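You operate a simulated robot arm through the tools that you are given. There is no shell and no other tool. Be economical: measure what you need, move in short steps, check, and stop when the job is done.

You run a simulated robot arm. Do the job below in one go: nothing can be reset, and whatever is moved stays where it is left.

Task
Charge the steel pot to 4 bar and fill the red-rimmed cup to 150 ml at the pot tap.
Fine: spill nothing; the cup stays under the tap; other levers and cups stay as they are. Set down upright: cup with the red rim.

Only the result counts: the job must be done as asked and must still hold three seconds after the hand-in. Knocking over, shifting, dropping, spilling or breaking anything else fails it.

Robot
A 7-joint arm with a two-finger parallel gripper on a trunk, on a base that drives. Base frame: it is fixed to the floor where the robot stands at the start and does not move with it; the origin is under the middle of the robot, x ahead of it, y to its left, z up. Units: mm, degrees, N and s.
With the tool pointing down near the work surface it reaches from about 200 to 740 mm from the robot's upright axis, wherever it stands. Its first joint turns from -166.0 to 166.0 degrees. Places, roughly: bar handle of the pot [700, -200, 900]; bar handle of the tank [-1700, -6600, 1800]; bench under the pot tap [700, 100, 800]; black knob on the air board [600, -700, 1200]; black knob on the grey box [800, -200, 1100]; black knob on the tank [-2000, -6500, 1800]; black lever at the feed hose [-2100, -6200, 1100]; black lever on the tank [-2100, -6400, 1700]; blue lever marked doser [600, -600, 1700]; blue lever marked press one and two [600, -800, 1700]; blue lever marked press three and four [500, -900, 1700]; blue lever marked tables [500, -1100, 1700]; blue lever marked tank [700, -500, 1700]; blue lever of the pot tap [700, 200, 1000]; cup with the red rim [1000, 1000, 750]; pot gauge [800, -200, 1300]. Payload 1.57 kg.
The TCP is the grasp point between the finger pads, 30 mm short of the fingertips. In the tool frame z runs along the fingers and y along their closing line. Largest opening 110 mm; finger width 24, thickness 12; the body of the gripper, 48 by 112 mm, starts 78 mm behind the TCP.
Orientation is told as [roll, pitch, yaw] about the base's x, y, z axes, in that order, counted from this pose: with the fingers straight down and closing along the base's y, the tool's x points along the base's -x, its y along +y and its z along -z.

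Tools
- The arm moves only by the tool apply_moves. Its arguments are lists of equal length, an entry for each row: "turn": the turn, a rotation vector about the base's x, y, z in degrees, a list of three; "slide": the shift along the base's x, y, z in mm, a list of three; "hand": the opening, from 0 (shut) to 1 (fully open). In form: {"turn": [[rx, ry, rz], ...], "slide": [[dx, dy, dz], ...], "hand": [hand, ...]}. A call has 1 to 12 rows; each row is the pose to reach, as a shift and turn from the pose commanded when the call began. A row lasts 0.2 s, in which the tool goes at most 50 mm and 8.6 degrees; a call with a longer step from one row to the next is refused whole, and so is a gripper value outside its range. Where a pose cannot be reached the arm comes as near as it can. A force on the tool above 40 N (or 10 N above the force at the start of the call, whichever is more), or a blocked arm, ends the call early, and 0.2 s more pass. The fingers move at their own pace (about 45 mm/s each) and stop on an object; they squeeze with about 28 N. The grip force told is the motor's: it shows also when the fingers shut on nothing. Time passes only in rows, and 0.2 s behind the last, so rows that repeat a pose let the fingers close. The reply holds the time, the measured pose of the TCP, the force on the tool along the base axes, the opening and the grip force, in the units named above and with some noise, with the torque about the TCP (base axes, N m) and any sound that the robot's microphone picked up.
- Cameras (640 x 400 px; columns grow to the right, rows downward): "scene" is now at [22.8, 123.5, 1615.8]; the picture's right is [-0.37, -0.93, 0.00], its down [-0.54, 0.21, -0.81] and it looks along [0.76, -0.30, -0.58] (base axes); focal length 252 px, centre (320, 200). "wrist" rides on the gripper at [70, 16, -141] in the tool frame; the picture's right is [-0.23, 0.97, 0.00], its down [-0.85, -0.20, -0.48] and it looks along [-0.47, -0.11, 0.88] (tool axes); focal length 222 px, centre (320, 200). There is no depth. A picture from a camera that has moved, and an enlarged one, comes with that camera's place and axes in the base frame and with its lens.
- grab_frame(camera): a new picture of that camera. The clock stands still meanwhile.
- raise_lower(by): slides the trunk up (or, below 0, down) by that many mm; the arm and the scene camera ride with it, the base frame stays. It gives what a move gives, with no picture.
- steer(legs): drives the robot by 1 to 6 legs, each [ahead, turn to the left] in mm and degrees, along the robot's own axes; the way and the turn of a leg run together, so that a leg with both is an arc; at most 1500 mm and 180 degrees a leg. The arm and the cameras ride along, it lands a little off, and it stops where it bumps. It gives what a move gives.
- turn_head(pan, tilt): turns the head with the scene camera to pan (to the left, within 155 degrees either way) and tilt (down, from -29 to 69), counted from straight ahead of the robot. It gives what a move gives.
- close_up(camera, box): a new picture of the part [left, top, right, bottom] of that camera's present view, enlarged. The clock stands still meanwhile.
- hand_in(): hands the job in; it is judged then, once.

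Go step by step. Nothing tells you exact positions but the pictures and the camera data: compare them with the known pose of the tool, close in by small moves and look again before you grip or let go. The budget is 120 turns and 78 pictures, counting those below and the enlarged ones. Unless the task says otherwise, let go and move clear before handing in, and close with one line.

The tools are called as name(argument=value, ...) on one line, values as JSON. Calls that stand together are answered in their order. apply_moves: Moves the arm, as the interface text tells. Its arguments: {"type":"object","properties":{"turn":{"type":"array"},"slide":{"type":"array"},"hand":{"type":"array"}},"required":["turn","slide","hand"]} The other tools are called the same way: raise_lower (by) slides the trunk up or down; steer (legs) drives the base; turn_head (pan, tilt) turns the head that bears the scene camera; grab_frame (camera) takes a picture; close_up (camera, box) takes an enlarged picture of a part of a camera's view; hand_in () hands the job in.

At the start:

```text
clock: 0.0
tool_pos: [415.7, 159.1, 1387.1]
ee_rot: [-0.1, -0.1, 0.0]
force: [-0.2, 0.3, 0.0]
moment: [-0.01, 0.01, 0.01]
grip_width: 109.8
grip_force: 0.1
trunk travel left (down, up): [-538.0, 52.0]
robot x, y, heading: [2.7, -4.1, -0.1]
head pan, tilt: [-21.6, 35.7]
```

scene: 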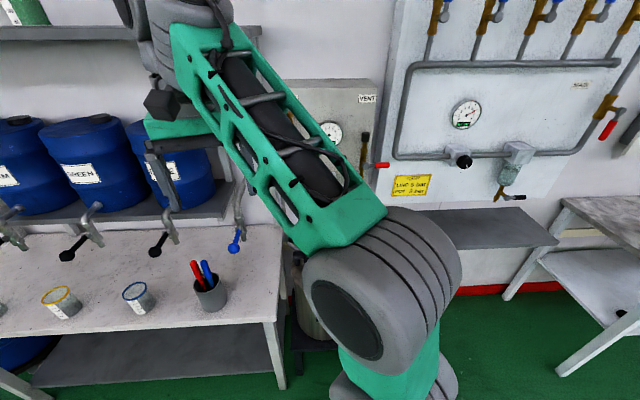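
wrist: 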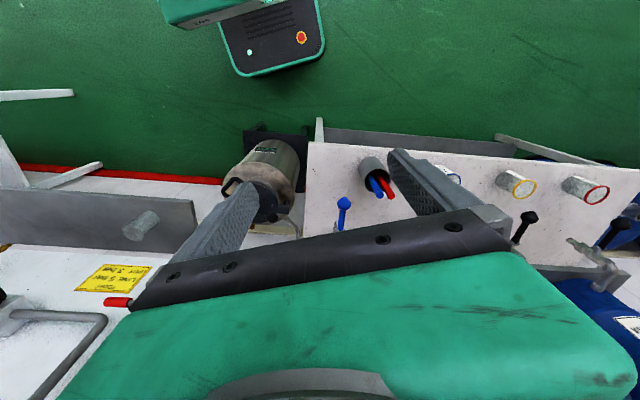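

The arm blocks the middle of the view. I'll look around with the head first to find the pot, gauge, levers and cups.

turn_head(pan=25, tilt=30)

grab_frame(camera="scene")

turn_head(pan=-50, tilt=15)

grab_frame(camera="scene")

```text
clock: 1.1
tool_pos: [415.7, 157.5, 1387.3]
ee_rot: [0.0, 0.0, 0.0]
force: [-0.6, 0.6, -0.4]
moment: [0.01, 0.01, -0.01]
grip_width: 110.1
grip_force: 0.0
trunk travel left (down, up): [-538.0, 52.0]
robot x, y, heading: [-1.3, 0.9, 0.0]
head pan, tilt: [25.0, 30.0]
```

```text
75 pictures are left
camera scene: at [23.3, 193.8, 1624.7], right [0.42, -0.91, 0.0], down [-0.45, -0.21, -0.87], along [0.79, 0.37, -0.5], focal length 252 px, centre (320, 200)
```

scene: 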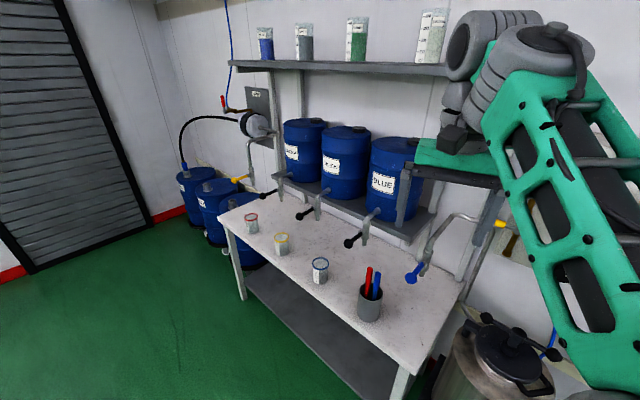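

```text
clock: 2.6
tool_pos: [416.4, 158.0, 1388.0]
ee_rot: [-0.1, 0.0, 0.0]
force: [-0.6, 0.7, 0.5]
moment: [-0.03, 0.02, -0.02]
grip_width: 110.2
grip_force: 0.1
trunk travel left (down, up): [-538.0, 52.0]
robot x, y, heading: [-0.8, 2.5, 0.0]
head pan, tilt: [-50.0, 15.0]
```

```text
74 pictures are left
camera scene: at [1.4, 84.2, 1648.9], right [-0.77, -0.64, 0.0], down [-0.17, 0.2, -0.97], along [0.62, -0.74, -0.26], focal length 252 px, centre (320, 200)
```

scene: 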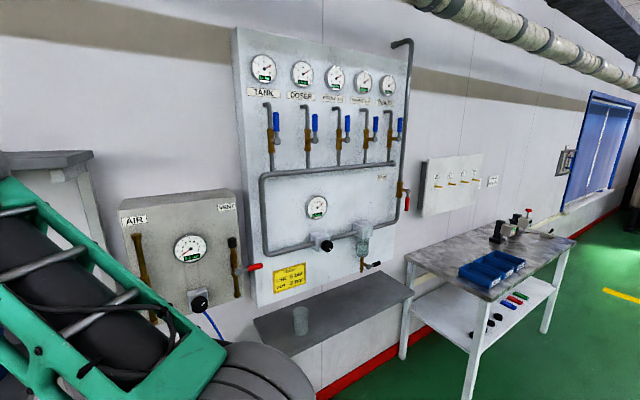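

I see the grey box with AIR/VENT and a gauge, and the air board with a yellow note. I'll zoom in to read them.

close_up(camera="scene", box=[110, 180, 270, 330])

close_up(camera="scene", box=[235, 180, 415, 300])

close_up(camera="scene", box=[235, 40, 415, 170])

```text
2.67 times, centred on (190, 255) of scene
camera zoom: at [1.4, 84.2, 1648.9], right [-0.77, -0.64, 0.0], down [-0.17, 0.2, -0.97], along [0.62, -0.74, -0.26], focal length 671 px, centre (667, 53)
```

zoom: 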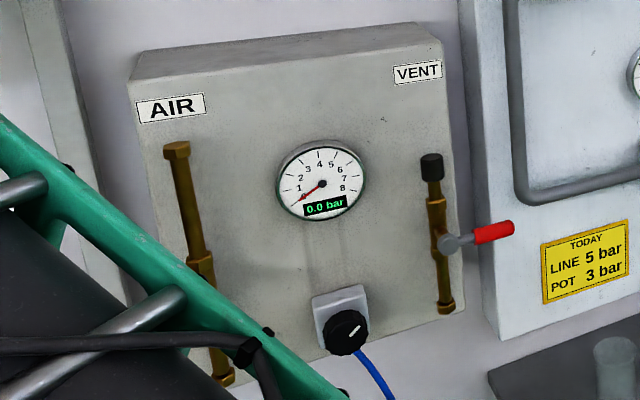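

```text
3.33 times, centred on (325, 240) of scene
camera zoom: at [1.4, 84.2, 1648.9], right [-0.77, -0.64, 0.0], down [-0.17, 0.2, -0.97], along [0.62, -0.74, -0.26], focal length 838 px, centre (303, 67)
```

zoom: 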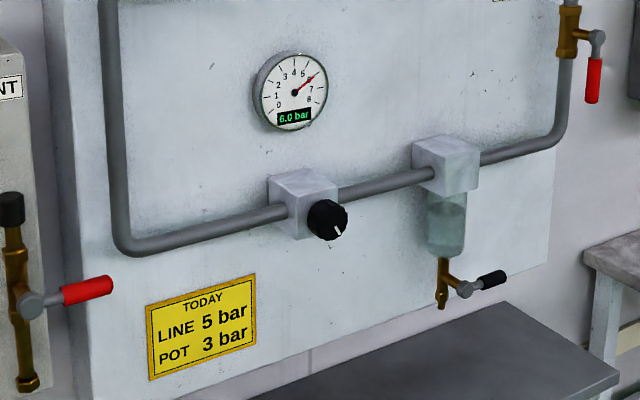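

```text
3.08 times, centred on (325, 105) of scene
camera zoom: at [1.4, 84.2, 1648.9], right [-0.77, -0.64, 0.0], down [-0.17, 0.2, -0.97], along [0.62, -0.74, -0.26], focal length 774 px, centre (305, 492)
```

zoom: 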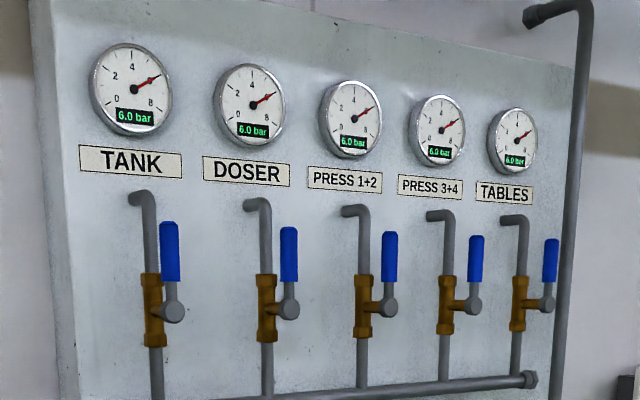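

The pot stands at 0 bar and the line at 6 bar. Next I'll look at the pot and its lid, the AIR lever and the cups.

close_up(camera="wrist", box=[200, 120, 360, 250])

turn_head(pan=-10, tilt=50)

grab_frame(camera="scene")

```text
3.08 times, centred on (280, 185) of wrist
camera zoom: at [346.2, 174.9, 1529.6], right [0.23, 0.97, 0.0], down [0.85, -0.2, 0.48], along [0.47, -0.11, -0.88], focal length 684 px, centre (443, 246)
```

zoom: 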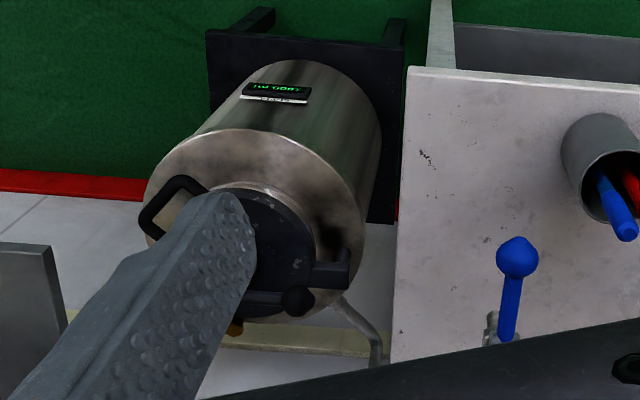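

```text
clock: 3.7
tool_pos: [416.2, 158.2, 1388.6]
ee_rot: [0.0, 0.0, 0.1]
force: [0.7, -0.2, -0.3]
moment: [-0.02, 0.03, 0.02]
grip_width: 109.9
grip_force: 0.1
trunk travel left (down, up): [-538.0, 52.0]
robot x, y, heading: [1.8, 2.1, -0.0]
head pan, tilt: [-10.0, 50.0]
```

```text
69 pictures are left
camera scene: at [17.2, 142.3, 1595.2], right [-0.17, -0.98, 0.0], down [-0.75, 0.13, -0.64], along [0.63, -0.11, -0.77], focal length 252 px, centre (320, 200)
```

scene: 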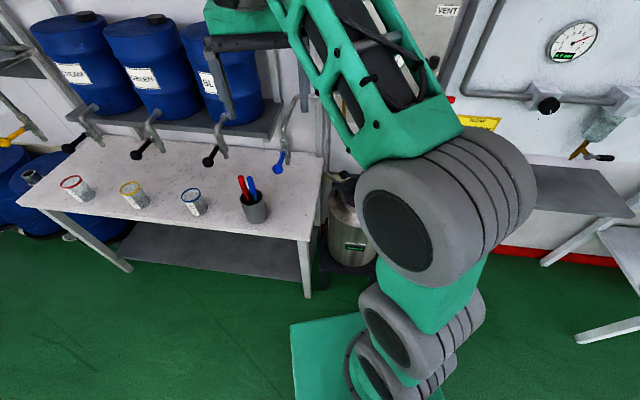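

The arm still hides the pot and AIR lever, so I swing it to the left to clear the view.

apply_moves(turn=[[0, 0, 6], [0, 0, 12], [0, 0, 18], [0, 0, 24], [0, 0, 30], [0, 0, 36], [0, 0, 42]], slide=[[-20, 44, 0], [-43, 84, 0], [-70, 122, 0], [-101, 157, 0], [-136, 188, 0], [-174, 215, 0], [-214, 238, 0]], hand=[1, 1, 1, 1, 1, 1, 1])

turn_head(pan=-15, tilt=35)

grab_frame(camera="scene")

```text
clock: 5.3
tool_pos: [199.5, 394.6, 1377.7]
ee_rot: [-0.1, 0.0, 42.1]
force: [0.6, 0.2, -0.2]
moment: [-0.01, -0.05, 0.01]
grip_width: 110.0
grip_force: 0.1
out of reach, approached as far as the arm can: row 3, 4, 5, 6, 7
trunk travel left (down, up): [-538.0, 52.0]
robot x, y, heading: [2.4, -1.2, 0.2]
head pan, tilt: [-10.0, 50.0]
```

```text
clock: 6.0
tool_pos: [201.1, 391.2, 1377.3]
ee_rot: [0.0, 0.0, 42.0]
force: [0.0, -0.5, 0.3]
moment: [0.02, 0.04, 0.02]
grip_width: 110.0
grip_force: 0.2
trunk travel left (down, up): [-538.0, 52.0]
robot x, y, heading: [-0.4, 0.1, 0.2]
head pan, tilt: [-15.0, 35.0]
```

```text
68 pictures are left
camera scene: at [26.4, 133.0, 1616.8], right [-0.26, -0.97, 0.0], down [-0.55, 0.15, -0.82], along [0.79, -0.21, -0.57], focal length 252 px, centre (320, 200)
```

scene: 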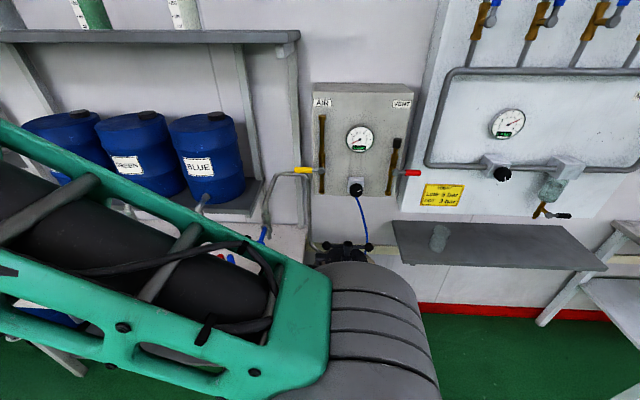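

Now the grey box is visible with a yellow lever at AIR. I zoom in on it and on the pot lid.

close_up(camera="scene", box=[250, 80, 450, 275])

```text
2.05 times, centred on (350, 178) of scene
camera zoom: at [26.4, 133.0, 1616.8], right [-0.26, -0.97, 0.0], down [-0.55, 0.15, -0.82], along [0.79, -0.21, -0.57], focal length 516 px, centre (258, 246)
```

zoom: 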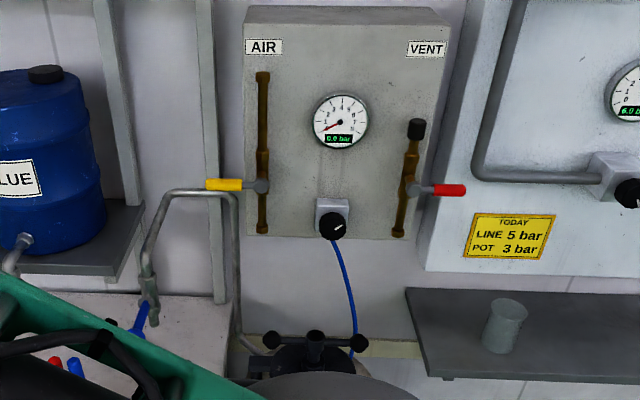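

AIR and VENT levers both stand crosswise, meaning closed, and the wall is turned about -18° to my frame. I'll fetch the cup first, so I drive along the bench to a spot between the red cup and the tap.

steer(legs=[[0, 71.6], [700, 0], [0, -90]])

turn_head(pan=20, tilt=50)

grab_frame(camera="scene")

turn_head(pan=-40, tilt=40)

grab_frame(camera="scene")

```text
clock: 16.8
tool_pos: [485.1, 996.8, 1377.7]
ee_rot: [0.1, 0.0, 27.9]
force: [0.1, -0.5, -0.6]
moment: [0.0, -0.01, 0.0]
grip_width: 110.4
grip_force: 0.1
trunk travel left (down, up): [-538.0, 52.0]
robot x, y, heading: [193.6, 660.7, -14.1]
head pan, tilt: [-15.0, 35.0]
```

```text
clock: 17.8
tool_pos: [484.2, 996.1, 1378.5]
ee_rot: [0.0, 0.0, 27.9]
force: [0.0, -0.4, 0.3]
moment: [0.03, 0.0, 0.02]
grip_width: 110.0
grip_force: 0.0
trunk travel left (down, up): [-538.0, 52.0]
robot x, y, heading: [195.5, 666.0, -14.1]
head pan, tilt: [20.0, 50.0]
```

```text
66 pictures are left
camera scene: at [250.9, 837.5, 1595.2], right [0.1, -0.99, 0.0], down [-0.76, -0.08, -0.64], along [0.64, 0.07, -0.77], focal length 252 px, centre (320, 200)
```

scene: 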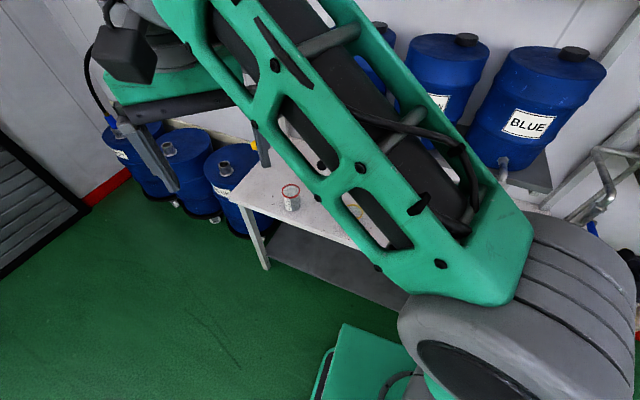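

```text
clock: 19.1
tool_pos: [485.3, 997.7, 1377.9]
ee_rot: [-0.1, 0.0, 28.0]
force: [-0.7, 0.1, 0.0]
moment: [0.0, -0.02, -0.01]
grip_width: 110.2
grip_force: 0.1
trunk travel left (down, up): [-538.0, 52.0]
robot x, y, heading: [194.1, 661.0, -14.1]
head pan, tilt: [-40.0, 40.0]
```

```text
65 pictures are left
camera scene: at [224.3, 760.8, 1609.3], right [-0.81, -0.59, 0.0], down [-0.38, 0.52, -0.77], along [0.45, -0.62, -0.64], focal length 252 px, centre (320, 200)
```

scene: 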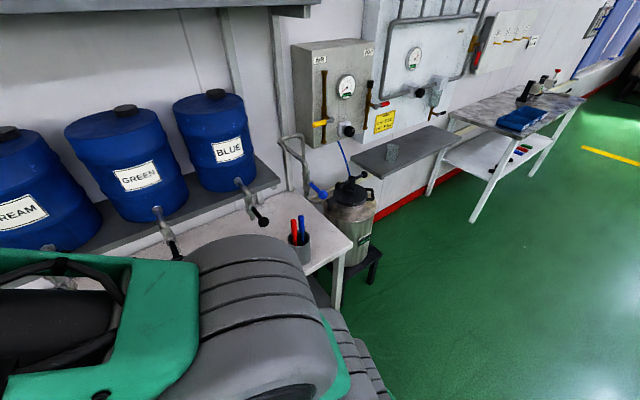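

Good view of the pot and its tap from here. I zoom in on the tap area and pot.

close_up(camera="scene", box=[260, 120, 400, 290])

close_up(camera="scene", box=[270, 130, 340, 220])

```text
2.35 times, centred on (330, 205) of scene
camera zoom: at [224.3, 760.8, 1609.3], right [-0.81, -0.59, 0.0], down [-0.38, 0.52, -0.77], along [0.45, -0.62, -0.64], focal length 592 px, centre (296, 188)
```

zoom: 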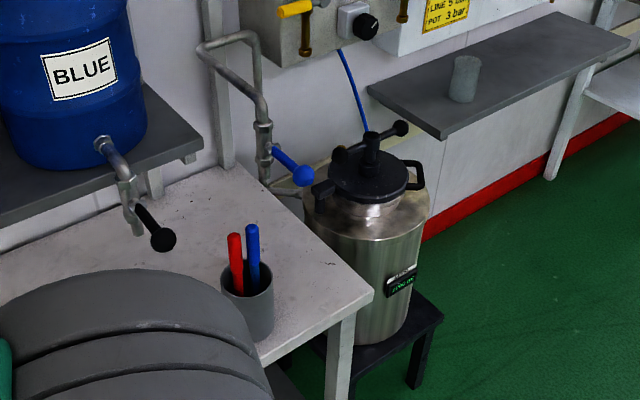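

```text
4.44 times, centred on (305, 175) of scene
camera zoom: at [224.3, 760.8, 1609.3], right [-0.81, -0.59, 0.0], down [-0.38, 0.52, -0.77], along [0.45, -0.62, -0.64], focal length 1118 px, centre (387, 311)
```

zoom: 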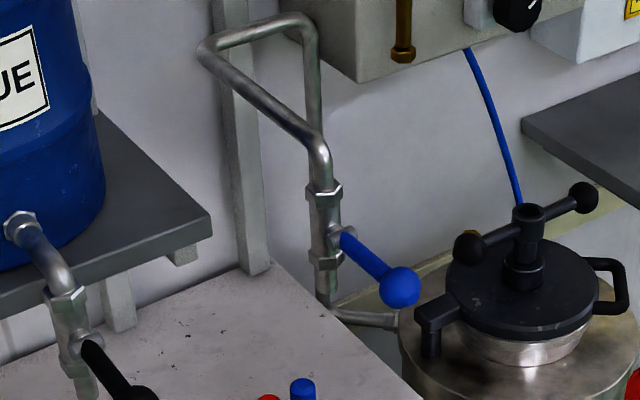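

The pot lid is clamped with a bar handle; the tap valve is near (738,146,1020), its blue lever sticking out level, so closed. The red cup is near (905,1027,820), so I drive closer to it.

steer(legs=[[0, 15], [150, 0]])

grab_frame(camera="wrist")

```text
clock: 21.3
tool_pos: [539.6, 1061.6, 1377.0]
ee_rot: [0.0, 0.0, 42.7]
force: [-0.3, 0.1, 0.3]
moment: [0.0, -0.02, 0.0]
grip_width: 110.2
grip_force: 0.0
trunk travel left (down, up): [-538.0, 52.0]
robot x, y, heading: [343.0, 661.9, 0.4]
head pan, tilt: [-40.0, 40.0]
```

```text
62 pictures are left
camera wrist: at [477.9, 1026.1, 1519.5], right [-0.49, 0.87, 0.0], down [0.76, 0.43, 0.48], along [0.42, 0.24, -0.88], focal length 222 px, centre (320, 200)
```

wrist: 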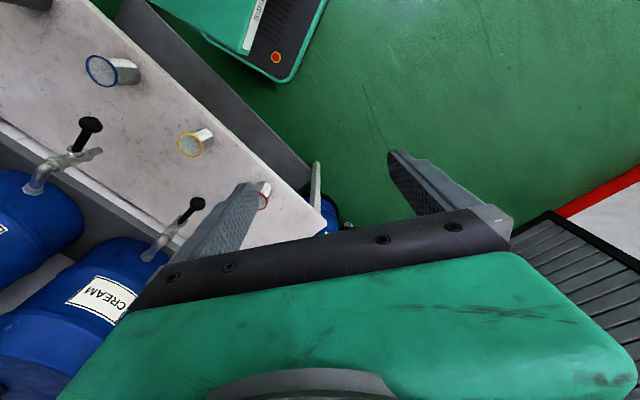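

The cup is at roughly (900,1028), about 670 mm from me. I lower the trunk for reach, then turn the tool to a tilted side-grasp pose.

raise_lower(by=-250)

apply_moves(turn=[[0, 0, -5], [0, 0, -9.7]], slide=[[30, -35, 0], [50, -60, 0]], hand=[1, 1])

apply_moves(turn=[[4.4, -6.7, 0], [8.7, -13.4, 0], [13.1, -20.1, 0], [17.4, -26.8, 0], [21.8, -33.5, 0], [26.1, -40.2, 0], [30.5, -46.9, 0], [32.7, -50.3, 0]], slide=[[15, -5, -10], [30, -10, -20], [45, -20, -30], [60, -30, -40], [75, -40, -50], [90, -50, -60], [105, -60, -80], [120, -70, -100]], hand=[1, 1, 1, 1, 1, 1, 1, 1])

grab_frame(camera="wrist")

```text
clock: 23.9
tool_pos: [538.8, 1061.8, 1128.9]
ee_rot: [0.0, 0.0, 42.8]
force: [-0.6, -0.3, -0.9]
moment: [0.01, 0.0, 0.02]
grip_width: 110.1
grip_force: 0.1
trunk travel left (down, up): [-288.0, 302.0]
robot x, y, heading: [345.3, 663.6, 0.7]
head pan, tilt: [-40.0, 40.0]
```

```text
clock: 24.5
tool_pos: [589.8, 1001.5, 1124.0]
ee_rot: [0.0, 0.0, 33.0]
force: [-0.8, -1.1, -0.7]
moment: [-0.01, 0.02, 0.0]
grip_width: 110.1
grip_force: 0.1
trunk travel left (down, up): [-288.0, 302.0]
robot x, y, heading: [339.1, 666.8, 0.9]
head pan, tilt: [-40.0, 40.0]
```

```text
clock: 26.2
tool_pos: [659.1, 981.9, 1152.1]
ee_rot: [3.6, -49.8, 46.9]
force: [0.4, -0.3, 0.0]
moment: [-0.01, 0.0, -0.02]
grip_width: 109.8
grip_force: 0.1
out of reach, approached as far as the arm can: row 3, 5, 6, 7, 8
trunk travel left (down, up): [-288.0, 302.0]
robot x, y, heading: [341.9, 670.3, 0.8]
head pan, tilt: [-40.0, 40.0]
stopped in row 8: the arm was blocked; the commanded pose is now the measured one
```

```text
61 pictures are left
camera wrist: at [548.0, 875.6, 1190.6], right [-0.64, 0.74, 0.21], down [0.3, -0.01, 0.95], along [0.7, 0.68, -0.21], focal length 222 px, centre (320, 200)
```

wrist: 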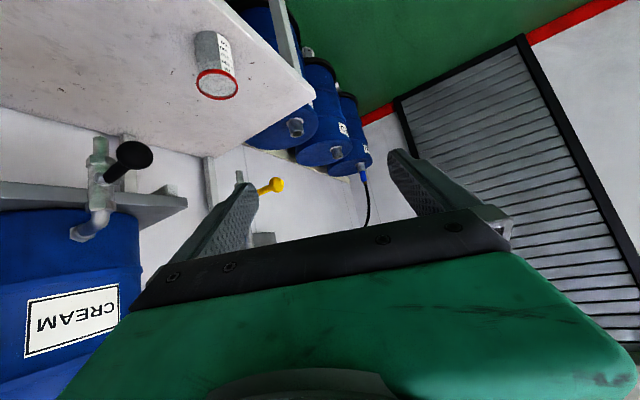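

The arm was blocked by its joint limits near the body, though the cup with the red rim is clearly seen. I move out and down, then finish the orientation.

apply_moves(turn=[[0, 0, 0], [0, 0, 0], [0, 0, 0], [0, 0, 0]], slide=[[15, -15, -40], [30, -30, -80], [50, -45, -115], [70, -60, -150]], hand=[1, 1, 1, 1])

```text
clock: 26.8
tool_pos: [736.0, 1020.6, 1030.8]
ee_rot: [8.4, -40.0, 47.8]
force: [-0.2, 0.1, 0.4]
moment: [-0.03, 0.01, 0.04]
grip_width: 110.0
grip_force: 0.0
out of reach, approached as far as the arm can: row 1
trunk travel left (down, up): [-288.0, 302.0]
robot x, y, heading: [341.0, 666.0, 0.8]
head pan, tilt: [-40.0, 40.0]
stopped in row 2: the arm was blocked; the commanded pose is now the measured one
```

Still blocked, so I look at the arm with the head camera to see why.

turn_head(pan=25, tilt=35)

grab_frame(camera="scene")

```text
clock: 28.1
tool_pos: [737.2, 1019.2, 1032.7]
ee_rot: [8.4, -40.4, 47.8]
force: [-0.7, 0.1, 0.2]
moment: [0.01, 0.0, -0.02]
grip_width: 110.1
grip_force: 0.1
trunk travel left (down, up): [-288.0, 302.0]
robot x, y, heading: [341.7, 663.7, 0.6]
head pan, tilt: [25.0, 35.0]
```

```text
60 pictures are left
camera scene: at [371.0, 858.6, 1366.5], right [0.43, -0.9, 0.0], down [-0.52, -0.25, -0.82], along [0.73, 0.35, -0.58], focal length 252 px, centre (320, 200)
```

scene: 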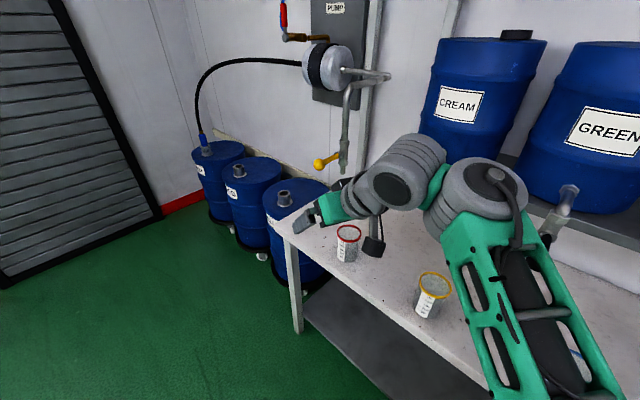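

The elbow swings out to the right over the bench, near the GREEN tap. I check how near it is before moving further.

turn_head(pan=-20, tilt=35)

grab_frame(camera="scene")

```text
clock: 29.2
tool_pos: [735.0, 1019.4, 1033.8]
ee_rot: [8.4, -40.4, 47.7]
force: [-0.6, 0.3, -0.4]
moment: [-0.03, -0.02, -0.03]
grip_width: 110.2
grip_force: 0.1
trunk travel left (down, up): [-288.0, 302.0]
robot x, y, heading: [345.4, 664.8, 0.7]
head pan, tilt: [-20.0, 35.0]
```

```text
59 pictures are left
camera scene: at [374.8, 791.5, 1366.6], right [-0.33, -0.94, 0.0], down [-0.55, 0.19, -0.81], along [0.77, -0.27, -0.58], focal length 252 px, centre (320, 200)
```

scene: 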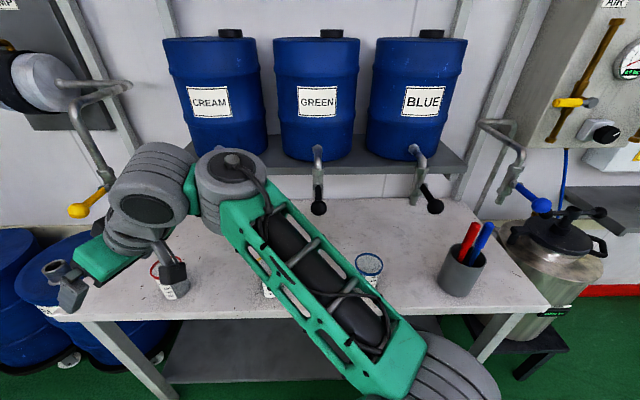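

Analysis: the arm was simply at the edge of its upward reach, with the shoulder now too low. I raise the trunk a bit and bring the tool down relative to it.

raise_lower(by=150)

apply_moves(turn=[[0, 0, -3], [0, 0, -6], [0, 0, -9], [0, 0, -12], [0, 0, -15]], slide=[[-10, -20, -40], [-20, -40, -80], [-25, -60, -120], [-25, -80, -160], [-20, -100, -190]], hand=[1, 1, 1, 1, 1])

```text
clock: 31.0
tool_pos: [725.5, 1021.4, 1191.2]
ee_rot: [7.8, -41.2, 48.6]
force: [-0.7, 0.2, 0.2]
moment: [0.02, 0.0, 0.03]
grip_width: 110.0
grip_force: 0.0
trunk travel left (down, up): [-438.0, 152.0]
robot x, y, heading: [343.8, 665.2, 0.7]
head pan, tilt: [-20.0, 35.0]
```

```text
clock: 31.5
tool_pos: [734.5, 994.5, 1009.6]
ee_rot: [11.3, -24.4, 41.4]
force: [0.3, -0.6, 0.5]
moment: [0.02, 0.0, -0.01]
grip_width: 109.8
grip_force: 0.0
trunk travel left (down, up): [-438.0, 152.0]
robot x, y, heading: [344.9, 668.2, 0.7]
head pan, tilt: [-20.0, 35.0]
stopped in row 2: the arm was blocked; the commanded pose is now the measured one
```

The arm jumped further than asked, as if leaving a joint limit. I continue in small steps, checking that it follows.

apply_moves(turn=[[0, 0, 0], [0, 0, 0], [0, 0, 0]], slide=[[0, 0, 0], [0, -10, 20], [0, -20, 30]], hand=[1, 1, 1])

grab_frame(camera="scene")

```text
clock: 32.3
tool_pos: [735.2, 972.2, 1042.9]
ee_rot: [11.3, -24.9, 41.1]
force: [-1.0, -0.4, -0.2]
moment: [0.0, -0.04, -0.03]
grip_width: 110.2
grip_force: 0.1
trunk travel left (down, up): [-438.0, 152.0]
robot x, y, heading: [337.7, 665.5, 0.7]
head pan, tilt: [-20.0, 35.0]
```

```text
58 pictures are left
camera scene: at [365.0, 791.5, 1517.4], right [-0.33, -0.94, 0.0], down [-0.54, 0.19, -0.82], along [0.77, -0.27, -0.57], focal length 252 px, centre (320, 200)
```

scene: 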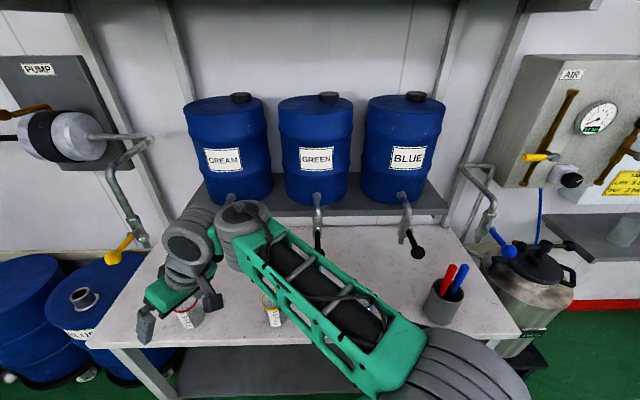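

It follows now. I turn toward the grasp orientation in small steps while descending a little.

apply_moves(turn=[[1.8, -5.1, -2.1], [3.6, -10.2, -4.3], [5.3, -15.2, -6.4], [7.1, -20.3, -8.6], [8.9, -25.4, -10.7]], slide=[[0, -10, -10], [0, -20, -20], [0, -30, -30], [0, -40, -40], [5, -50, -50]], hand=[1, 1, 1, 1, 1])

```text
clock: 32.8
tool_pos: [727.3, 947.6, 929.1]
ee_rot: [10.1, -19.9, 38.0]
force: [-0.1, 0.6, -0.5]
moment: [0.03, 0.01, -0.01]
grip_width: 110.4
grip_force: 0.1
trunk travel left (down, up): [-438.0, 152.0]
robot x, y, heading: [342.6, 665.8, 1.0]
head pan, tilt: [-20.0, 35.0]
stopped in row 2: the arm was blocked; the commanded pose is now the measured one
```

The tool can only tilt outward when the wrist is high relative to the trunk. So I raise the arm, then tilt, then lower the trunk instead of the arm.

apply_moves(turn=[[0, 0, 0], [0, 0, 0], [0, 0, 0], [0, 0, 0], [0, 0, 0], [0, 0, 0], [0, 0, 0]], slide=[[0, 0, 40], [0, 0, 80], [0, 0, 120], [0, 0, 160], [0, 0, 200], [0, 0, 240], [0, 0, 270]], hand=[1, 1, 1, 1, 1, 1, 1])

apply_moves(turn=[[2, -4, -1], [4, -8, -2], [6, -12, -4], [8, -16, -6], [10, -20, -8]], slide=[[0, 0, 0], [0, 0, 0], [0, 0, 0], [0, 0, 0], [0, 0, 0]], hand=[1, 1, 1, 1, 1])

```text
clock: 34.4
tool_pos: [733.3, 947.6, 1203.0]
ee_rot: [10.1, -20.2, 37.8]
force: [-0.2, -0.2, 0.2]
moment: [-0.04, -0.02, -0.02]
grip_width: 109.8
grip_force: 0.0
trunk travel left (down, up): [-438.0, 152.0]
robot x, y, heading: [340.5, 662.5, 0.6]
head pan, tilt: [-20.0, 35.0]
```

```text
clock: 35.6
tool_pos: [730.7, 945.1, 1204.5]
ee_rot: [6.4, -42.6, 31.7]
force: [0.3, 0.0, 0.2]
moment: [-0.01, 0.01, 0.0]
grip_width: 110.1
grip_force: 0.1
trunk travel left (down, up): [-438.0, 152.0]
robot x, y, heading: [347.4, 665.5, 0.6]
head pan, tilt: [-20.0, 35.0]
```

That works: pitch -43° at this height. I remove the roll and trim to about -45°.

apply_moves(turn=[[-1.4, -2.2, -2.1], [-2.7, -4.5, -4.3]], slide=[[0, 0, 10], [0, 0, 20]], hand=[1, 1])

raise_lower(by=-200)

grab_frame(camera="wrist")

```text
clock: 36.2
tool_pos: [728.5, 946.1, 1224.6]
ee_rot: [-0.1, -44.8, 32.0]
force: [-1.0, 0.5, 0.2]
moment: [0.03, 0.01, 0.0]
grip_width: 109.7
grip_force: 0.1
trunk travel left (down, up): [-438.0, 152.0]
robot x, y, heading: [343.5, 667.9, 1.0]
head pan, tilt: [-20.0, 35.0]
```

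```text
clock: 38.4
tool_pos: [727.6, 946.3, 1024.4]
ee_rot: [-0.1, -44.8, 31.8]
force: [0.0, 0.8, -0.1]
moment: [0.01, 0.0, 0.01]
grip_width: 110.2
grip_force: 0.0
trunk travel left (down, up): [-238.0, 352.0]
robot x, y, heading: [339.7, 666.0, 0.5]
head pan, tilt: [-20.0, 35.0]
```

```text
57 pictures are left
camera wrist: at [592.9, 881.2, 1076.1], right [-0.38, 0.91, 0.16], down [0.33, -0.03, 0.94], along [0.86, 0.41, -0.29], focal length 222 px, centre (320, 200)
```

wrist: 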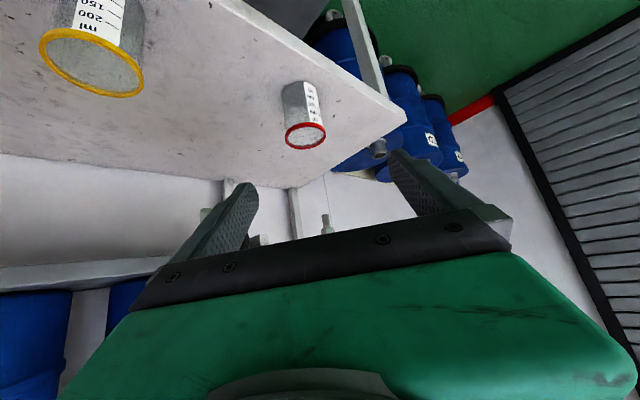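

The cup is at about (890,1017), base ~762, rim ~860, diameter ~70 and empty. I move forward to a pre-grasp point and lower the trunk by 150.

apply_moves(turn=[[0, 0, 0], [0, 0, 0], [0, 0, 0]], slide=[[40, 13, 0], [80, 26, 0], [111, 39, 0]], hand=[1, 1, 1])

raise_lower(by=-150)

grab_frame(camera="wrist")

```text
clock: 39.2
tool_pos: [842.2, 984.0, 1023.7]
ee_rot: [-0.1, -44.9, 31.8]
force: [0.3, -0.2, 0.8]
moment: [0.02, 0.05, -0.02]
grip_width: 110.3
grip_force: 0.0
trunk travel left (down, up): [-238.0, 352.0]
robot x, y, heading: [344.1, 666.7, 0.5]
head pan, tilt: [-20.0, 35.0]
```

```text
clock: 41.0
tool_pos: [841.0, 984.3, 873.5]
ee_rot: [-0.1, -44.8, 31.8]
force: [0.0, 0.9, 0.5]
moment: [0.01, 0.0, 0.01]
grip_width: 109.8
grip_force: 0.0
trunk travel left (down, up): [-88.0, 502.0]
robot x, y, heading: [343.4, 663.3, 0.8]
head pan, tilt: [-20.0, 35.0]
```

```text
56 pictures are left
camera wrist: at [705.8, 918.7, 924.7], right [-0.38, 0.91, 0.16], down [0.33, -0.03, 0.94], along [0.86, 0.41, -0.29], focal length 222 px, centre (320, 200)
```

wrist: 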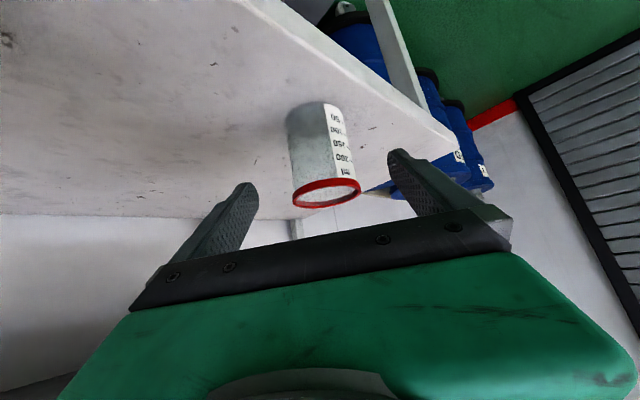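

Cup at (892,1016), rim 855, base 761; the fingers are centred on it. I go forward over it, then lower the trunk so the fingers straddle it.

apply_moves(turn=[[0, 0, 0], [0, 0, 0]], slide=[[26, 16, 0], [51, 32, 0]], hand=[1, 1])

raise_lower(by=-58)

grab_frame(camera="wrist")

```text
clock: 41.5
tool_pos: [893.8, 1016.0, 874.9]
ee_rot: [-0.1, -44.9, 31.9]
force: [0.0, -0.7, 0.3]
moment: [-0.03, 0.0, -0.01]
grip_width: 109.8
grip_force: 0.2
trunk travel left (down, up): [-88.0, 502.0]
robot x, y, heading: [337.8, 667.9, 0.8]
head pan, tilt: [-20.0, 35.0]
```

```text
clock: 42.5
tool_pos: [891.9, 1015.6, 815.2]
ee_rot: [-0.2, -44.9, 31.8]
force: [0.0, -0.2, -0.7]
moment: [-0.01, -0.03, -0.02]
grip_width: 110.1
grip_force: 0.1
trunk travel left (down, up): [-30.0, 560.0]
robot x, y, heading: [341.3, 667.2, 0.7]
head pan, tilt: [-20.0, 35.0]
```

```text
55 pictures are left
camera wrist: at [756.7, 951.8, 867.4], right [-0.38, 0.91, 0.16], down [0.33, -0.03, 0.94], along [0.86, 0.41, -0.29], focal length 222 px, centre (320, 200)
```

wrist: 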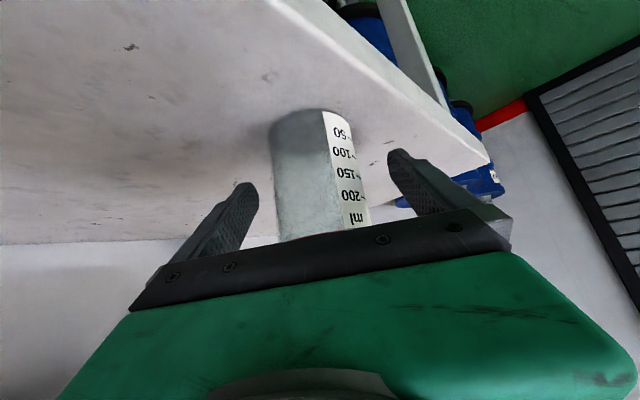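

The cup sits between the fingers. I close the grip on it.

apply_moves(turn=[[0, 0, 0], [0, 0, 0], [0, 0, 0], [0, 0, 0], [0, 0, 0]], slide=[[0, 0, 0], [0, 0, 0], [0, 0, 0], [0, 0, 0], [0, 0, 0]], hand=[0.8, 0.6, 0.5, 0.5, 0.5])

```text
clock: 43.7
tool_pos: [892.7, 1015.8, 816.4]
ee_rot: [-0.1, -44.7, 31.8]
force: [0.7, 0.9, 0.3]
moment: [-0.02, -0.03, -0.03]
grip_width: 68.0
grip_force: 28.1
trunk travel left (down, up): [-30.0, 560.0]
robot x, y, heading: [341.4, 665.7, 0.9]
head pan, tilt: [-20.0, 35.0]
```

The cup is gripped at 68 mm. I lift it with the trunk, then retract the arm.

raise_lower(by=200)

apply_moves(turn=[[0, 0, 0], [0, 0, 0], [0, 0, 0], [0, 0, 0], [0, 0, 0]], slide=[[-25, -16, 0], [-55, -34, 0], [-87, -54, 0], [-120, -74, 0], [-147, -91, 0]], hand=[0.5, 0.5, 0.5, 0.5, 0.5])

grab_frame(camera="wrist")

```text
clock: 45.9
tool_pos: [891.4, 1015.8, 1015.2]
ee_rot: [-0.1, -44.8, 31.9]
force: [-0.4, 0.2, 0.0]
moment: [0.01, 0.01, 0.0]
grip_width: 68.2
grip_force: 28.0
trunk travel left (down, up): [-230.0, 360.0]
robot x, y, heading: [344.3, 666.3, 0.6]
head pan, tilt: [-20.0, 35.0]
```

```text
clock: 47.1
tool_pos: [746.0, 928.7, 1015.5]
ee_rot: [-0.1, -44.9, 31.9]
force: [0.0, 0.8, -1.1]
moment: [-0.01, 0.0, 0.0]
grip_width: 68.0
grip_force: 27.5
trunk travel left (down, up): [-230.0, 360.0]
robot x, y, heading: [343.3, 667.6, 0.9]
head pan, tilt: [-20.0, 35.0]
```

```text
54 pictures are left
camera wrist: at [609.1, 863.1, 1067.2], right [-0.38, 0.91, 0.16], down [0.33, -0.03, 0.94], along [0.86, 0.41, -0.29], focal length 222 px, centre (320, 200)
```

wrist: 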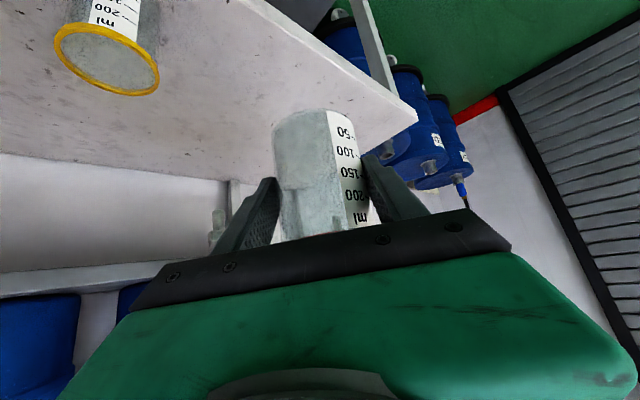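

The cup is held firmly and upright. I back away from the bench and drive round to a spot in front of the tap.

steer(legs=[[-400, 0], [0, -76.9], [760, 0], [0, 64.5]])

turn_head(pan=20, tilt=25)

grab_frame(camera="scene")

grab_frame(camera="wrist")

```text
clock: 59.4
tool_pos: [580.7, 114.3, 1016.3]
ee_rot: [-0.2, -44.8, 21.3]
force: [-1.1, 0.3, -1.0]
moment: [0.05, 0.01, 0.01]
grip_width: 67.5
grip_force: 27.9
trunk travel left (down, up): [-230.0, 360.0]
robot x, y, heading: [138.8, -66.9, -10.0]
head pan, tilt: [-20.0, 35.0]
```

```text
clock: 60.5
tool_pos: [580.4, 113.5, 1015.9]
ee_rot: [-0.1, -44.8, 21.3]
force: [-0.3, -0.7, -1.3]
moment: [-0.04, 0.02, 0.01]
grip_width: 67.4
grip_force: 28.2
trunk travel left (down, up): [-230.0, 360.0]
robot x, y, heading: [139.3, -68.5, -10.0]
head pan, tilt: [20.0, 25.0]
```

```text
53 pictures are left
camera scene: at [196.8, 110.2, 1324.6], right [0.17, -0.98, 0.0], down [-0.42, -0.07, -0.91], along [0.89, 0.16, -0.42], focal length 252 px, centre (320, 200)
```

scene: 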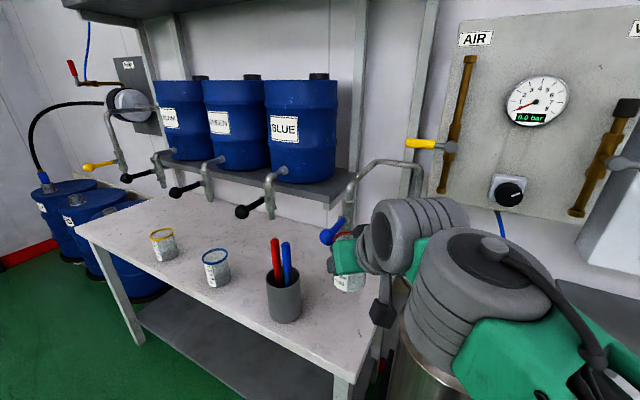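

```text
52 pictures are left
camera wrist: at [435.6, 75.7, 1067.4], right [-0.2, 0.97, 0.16], down [0.32, -0.09, 0.94], along [0.92, 0.24, -0.29], focal length 222 px, centre (320, 200)
```

wrist: 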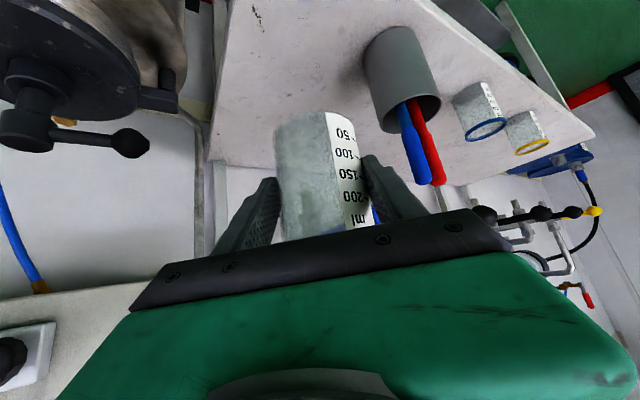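

The cup is just in front of the tap and clear of the lever. I lower it with the trunk to just above the bench and zoom on the tap.

raise_lower(by=-180)

turn_head(pan=28, tilt=25)

close_up(camera="scene", box=[240, 100, 480, 300])

grab_frame(camera="wrist")

```text
clock: 62.5
tool_pos: [580.7, 114.4, 836.2]
ee_rot: [-0.1, -44.9, 21.3]
force: [0.3, 0.4, -0.4]
moment: [-0.07, 0.0, 0.02]
grip_width: 67.2
grip_force: 28.1
trunk travel left (down, up): [-50.0, 540.0]
robot x, y, heading: [138.5, -66.7, -9.8]
head pan, tilt: [20.0, 25.0]
```

```text
clock: 63.2
tool_pos: [581.5, 114.1, 836.2]
ee_rot: [-0.2, -44.8, 21.4]
force: [0.2, 0.6, -0.1]
moment: [0.01, 0.0, 0.0]
grip_width: 67.5
grip_force: 27.8
trunk travel left (down, up): [-50.0, 540.0]
robot x, y, heading: [136.4, -67.6, -9.7]
head pan, tilt: [28.0, 25.0]
```

```text
2.00 times, centred on (360, 200) of scene
camera zoom: at [193.7, 122.7, 1144.7], right [0.31, -0.95, 0.0], down [-0.4, -0.13, -0.91], along [0.86, 0.28, -0.42], focal length 503 px, centre (240, 200)
```

zoom: 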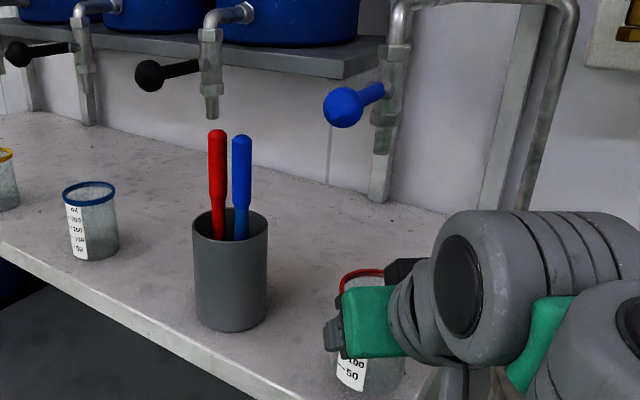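

```text
50 pictures are left
camera wrist: at [435.6, 75.7, 887.4], right [-0.2, 0.97, 0.16], down [0.32, -0.09, 0.94], along [0.92, 0.24, -0.29], focal length 222 px, centre (320, 200)
```

wrist: 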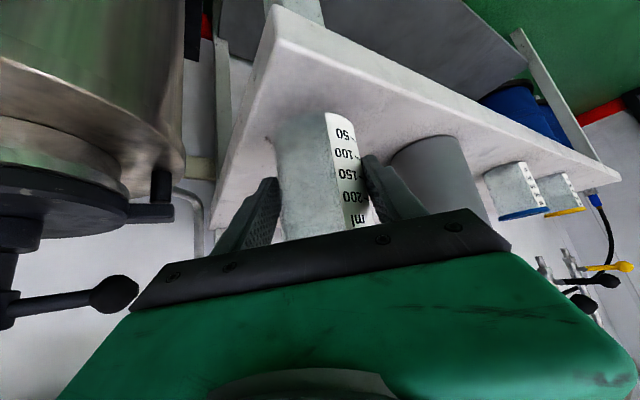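

Spout tip is at about (741,142,960); the cup rim is at ~875 so it passes under. I move the cup forward under the spout.

apply_moves(turn=[[0, 0, 0], [0, 0, 0], [0, 0, 0], [0, 0, 0], [0, 0, 0]], slide=[[30, 5, 0], [65, 11, 0], [100, 18, 0], [135, 24, 0], [158, 28, 0]], hand=[0.5, 0.5, 0.5, 0.5, 0.5])

close_up(camera="scene", box=[300, 100, 460, 260])

grab_frame(camera="wrist")

```text
clock: 64.4
tool_pos: [737.7, 141.9, 837.3]
ee_rot: [-0.1, -44.8, 21.3]
force: [-0.6, -0.5, 0.7]
moment: [-0.02, 0.01, -0.01]
grip_width: 67.3
grip_force: 28.1
trunk travel left (down, up): [-50.0, 540.0]
robot x, y, heading: [136.2, -68.7, -10.1]
head pan, tilt: [28.0, 25.0]
```

```text
2.50 times, centred on (380, 180) of scene
camera zoom: at [193.5, 122.7, 1144.7], right [0.31, -0.95, 0.0], down [-0.4, -0.13, -0.91], along [0.86, 0.28, -0.42], focal length 629 px, centre (170, 250)
```

zoom: 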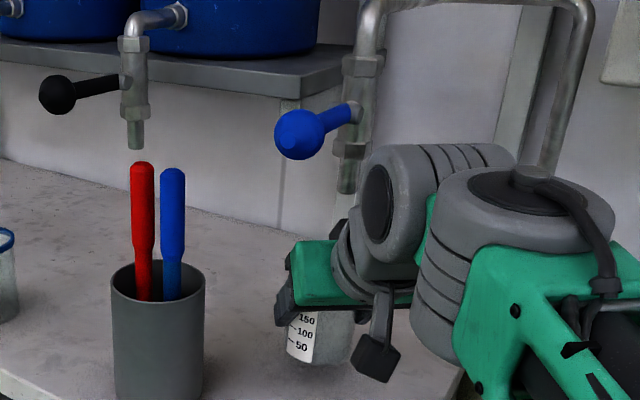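

```text
48 pictures are left
camera wrist: at [593.5, 102.9, 888.9], right [-0.2, 0.97, 0.16], down [0.32, -0.09, 0.94], along [0.92, 0.24, -0.29], focal length 222 px, centre (320, 200)
```

wrist: 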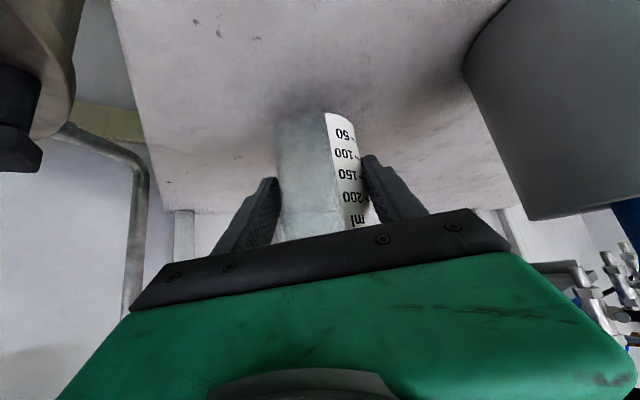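

The cup sits under the spout to within a few mm. I lower it onto the bench.

raise_lower(by=-19)

apply_moves(turn=[[0, 0, 0], [0, 0, 0]], slide=[[2, -1, -1], [2, -1, -2]], hand=[0.5, 0.5])

```text
clock: 65.0
tool_pos: [739.1, 141.2, 817.8]
ee_rot: [-0.2, -44.7, 21.2]
force: [-0.7, -1.0, 0.0]
moment: [-0.02, 0.0, 0.02]
grip_width: 67.0
grip_force: 27.6
trunk travel left (down, up): [-31.0, 559.0]
robot x, y, heading: [136.7, -69.2, -10.0]
head pan, tilt: [28.0, 25.0]
```

```text
clock: 65.7
tool_pos: [741.1, 140.4, 815.7]
ee_rot: [0.0, -44.9, 21.2]
force: [0.1, 0.5, 0.4]
moment: [-0.03, -0.02, 0.02]
grip_width: 67.0
grip_force: 28.2
trunk travel left (down, up): [-31.0, 559.0]
robot x, y, heading: [138.0, -68.9, -9.8]
head pan, tilt: [28.0, 25.0]
```

No contact felt yet; I go down in 1 mm steps until the bench is felt.

apply_moves(turn=[[0, 0, 0], [0, 0, 0], [0, 0, 0]], slide=[[0, 0, -1], [0, 0, -1.5], [0, 0, -2]], hand=[0.5, 0.5, 0.5])

close_up(camera="wrist", box=[240, 80, 400, 240])

```text
clock: 66.5
tool_pos: [740.5, 140.4, 816.3]
ee_rot: [-0.1, -45.0, 21.3]
force: [1.1, -0.1, 5.7]
moment: [-0.15, -0.23, 0.01]
grip_width: 67.1
grip_force: 28.3
trunk travel left (down, up): [-31.0, 559.0]
robot x, y, heading: [136.2, -70.9, -9.9]
head pan, tilt: [28.0, 25.0]
```

```text
2.50 times, centred on (320, 160) of wrist
camera zoom: at [595.0, 101.7, 866.5], right [-0.2, 0.97, 0.16], down [0.32, -0.09, 0.94], along [0.93, 0.24, -0.29], focal length 555 px, centre (320, 300)
```

zoom: 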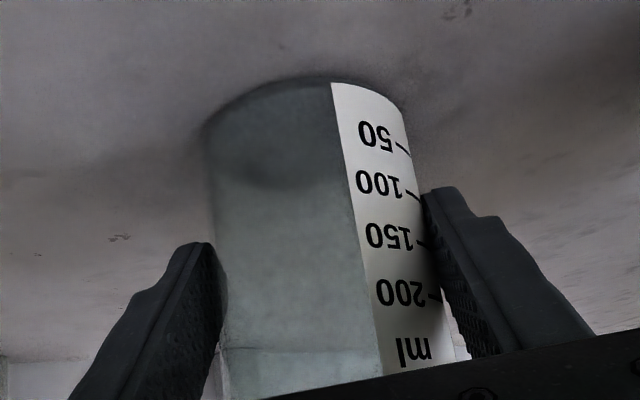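

The bench is felt (5.7 N). I open the fingers and withdraw backward.

apply_moves(turn=[[0, 0, 0], [0, 0, 0], [0, 0, 0], [0, 0, 0]], slide=[[0, 0, 1], [0, 0, 1], [0, 0, 1], [0, 0, 1]], hand=[0.8, 1, 1, 1])

apply_moves(turn=[[0, 0, 0], [0, 0, 0], [0, 0, 0], [0, 0, 0], [0, 0, 0], [0, 0, 0]], slide=[[-15, -6, 5], [-35, -14, 10], [-65, -25, 15], [-95, -36, 20], [-125, -48, 20], [-160, -62, 20]], hand=[1, 1, 1, 1, 1, 1])

grab_frame(camera="wrist")

```text
clock: 67.5
tool_pos: [741.1, 140.9, 815.5]
ee_rot: [-0.1, -44.9, 21.4]
force: [-0.4, 0.2, -0.4]
moment: [-0.01, -0.02, 0.0]
grip_width: 110.0
grip_force: 0.0
trunk travel left (down, up): [-31.0, 559.0]
robot x, y, heading: [142.3, -68.3, -9.9]
head pan, tilt: [28.0, 25.0]
```

```text
clock: 68.8
tool_pos: [578.8, 78.1, 834.5]
ee_rot: [-0.3, -44.7, 21.3]
force: [0.8, 0.6, 0.0]
moment: [-0.01, -0.03, 0.02]
grip_width: 110.0
grip_force: 0.0
trunk travel left (down, up): [-31.0, 559.0]
robot x, y, heading: [137.7, -73.9, -9.9]
head pan, tilt: [28.0, 25.0]
```

```text
46 pictures are left
camera wrist: at [433.0, 39.8, 886.4], right [-0.2, 0.97, 0.16], down [0.32, -0.09, 0.94], along [0.92, 0.24, -0.3], focal length 222 px, centre (320, 200)
```

wrist: 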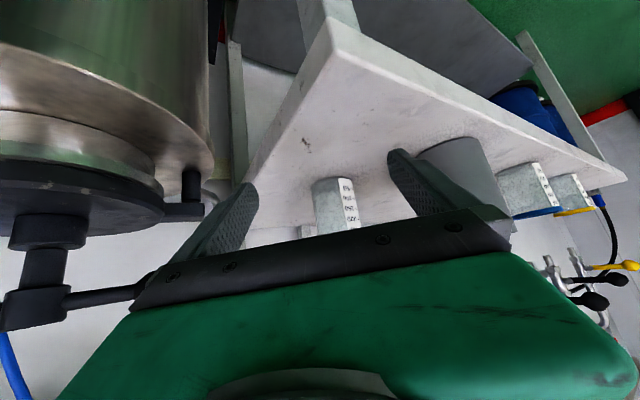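

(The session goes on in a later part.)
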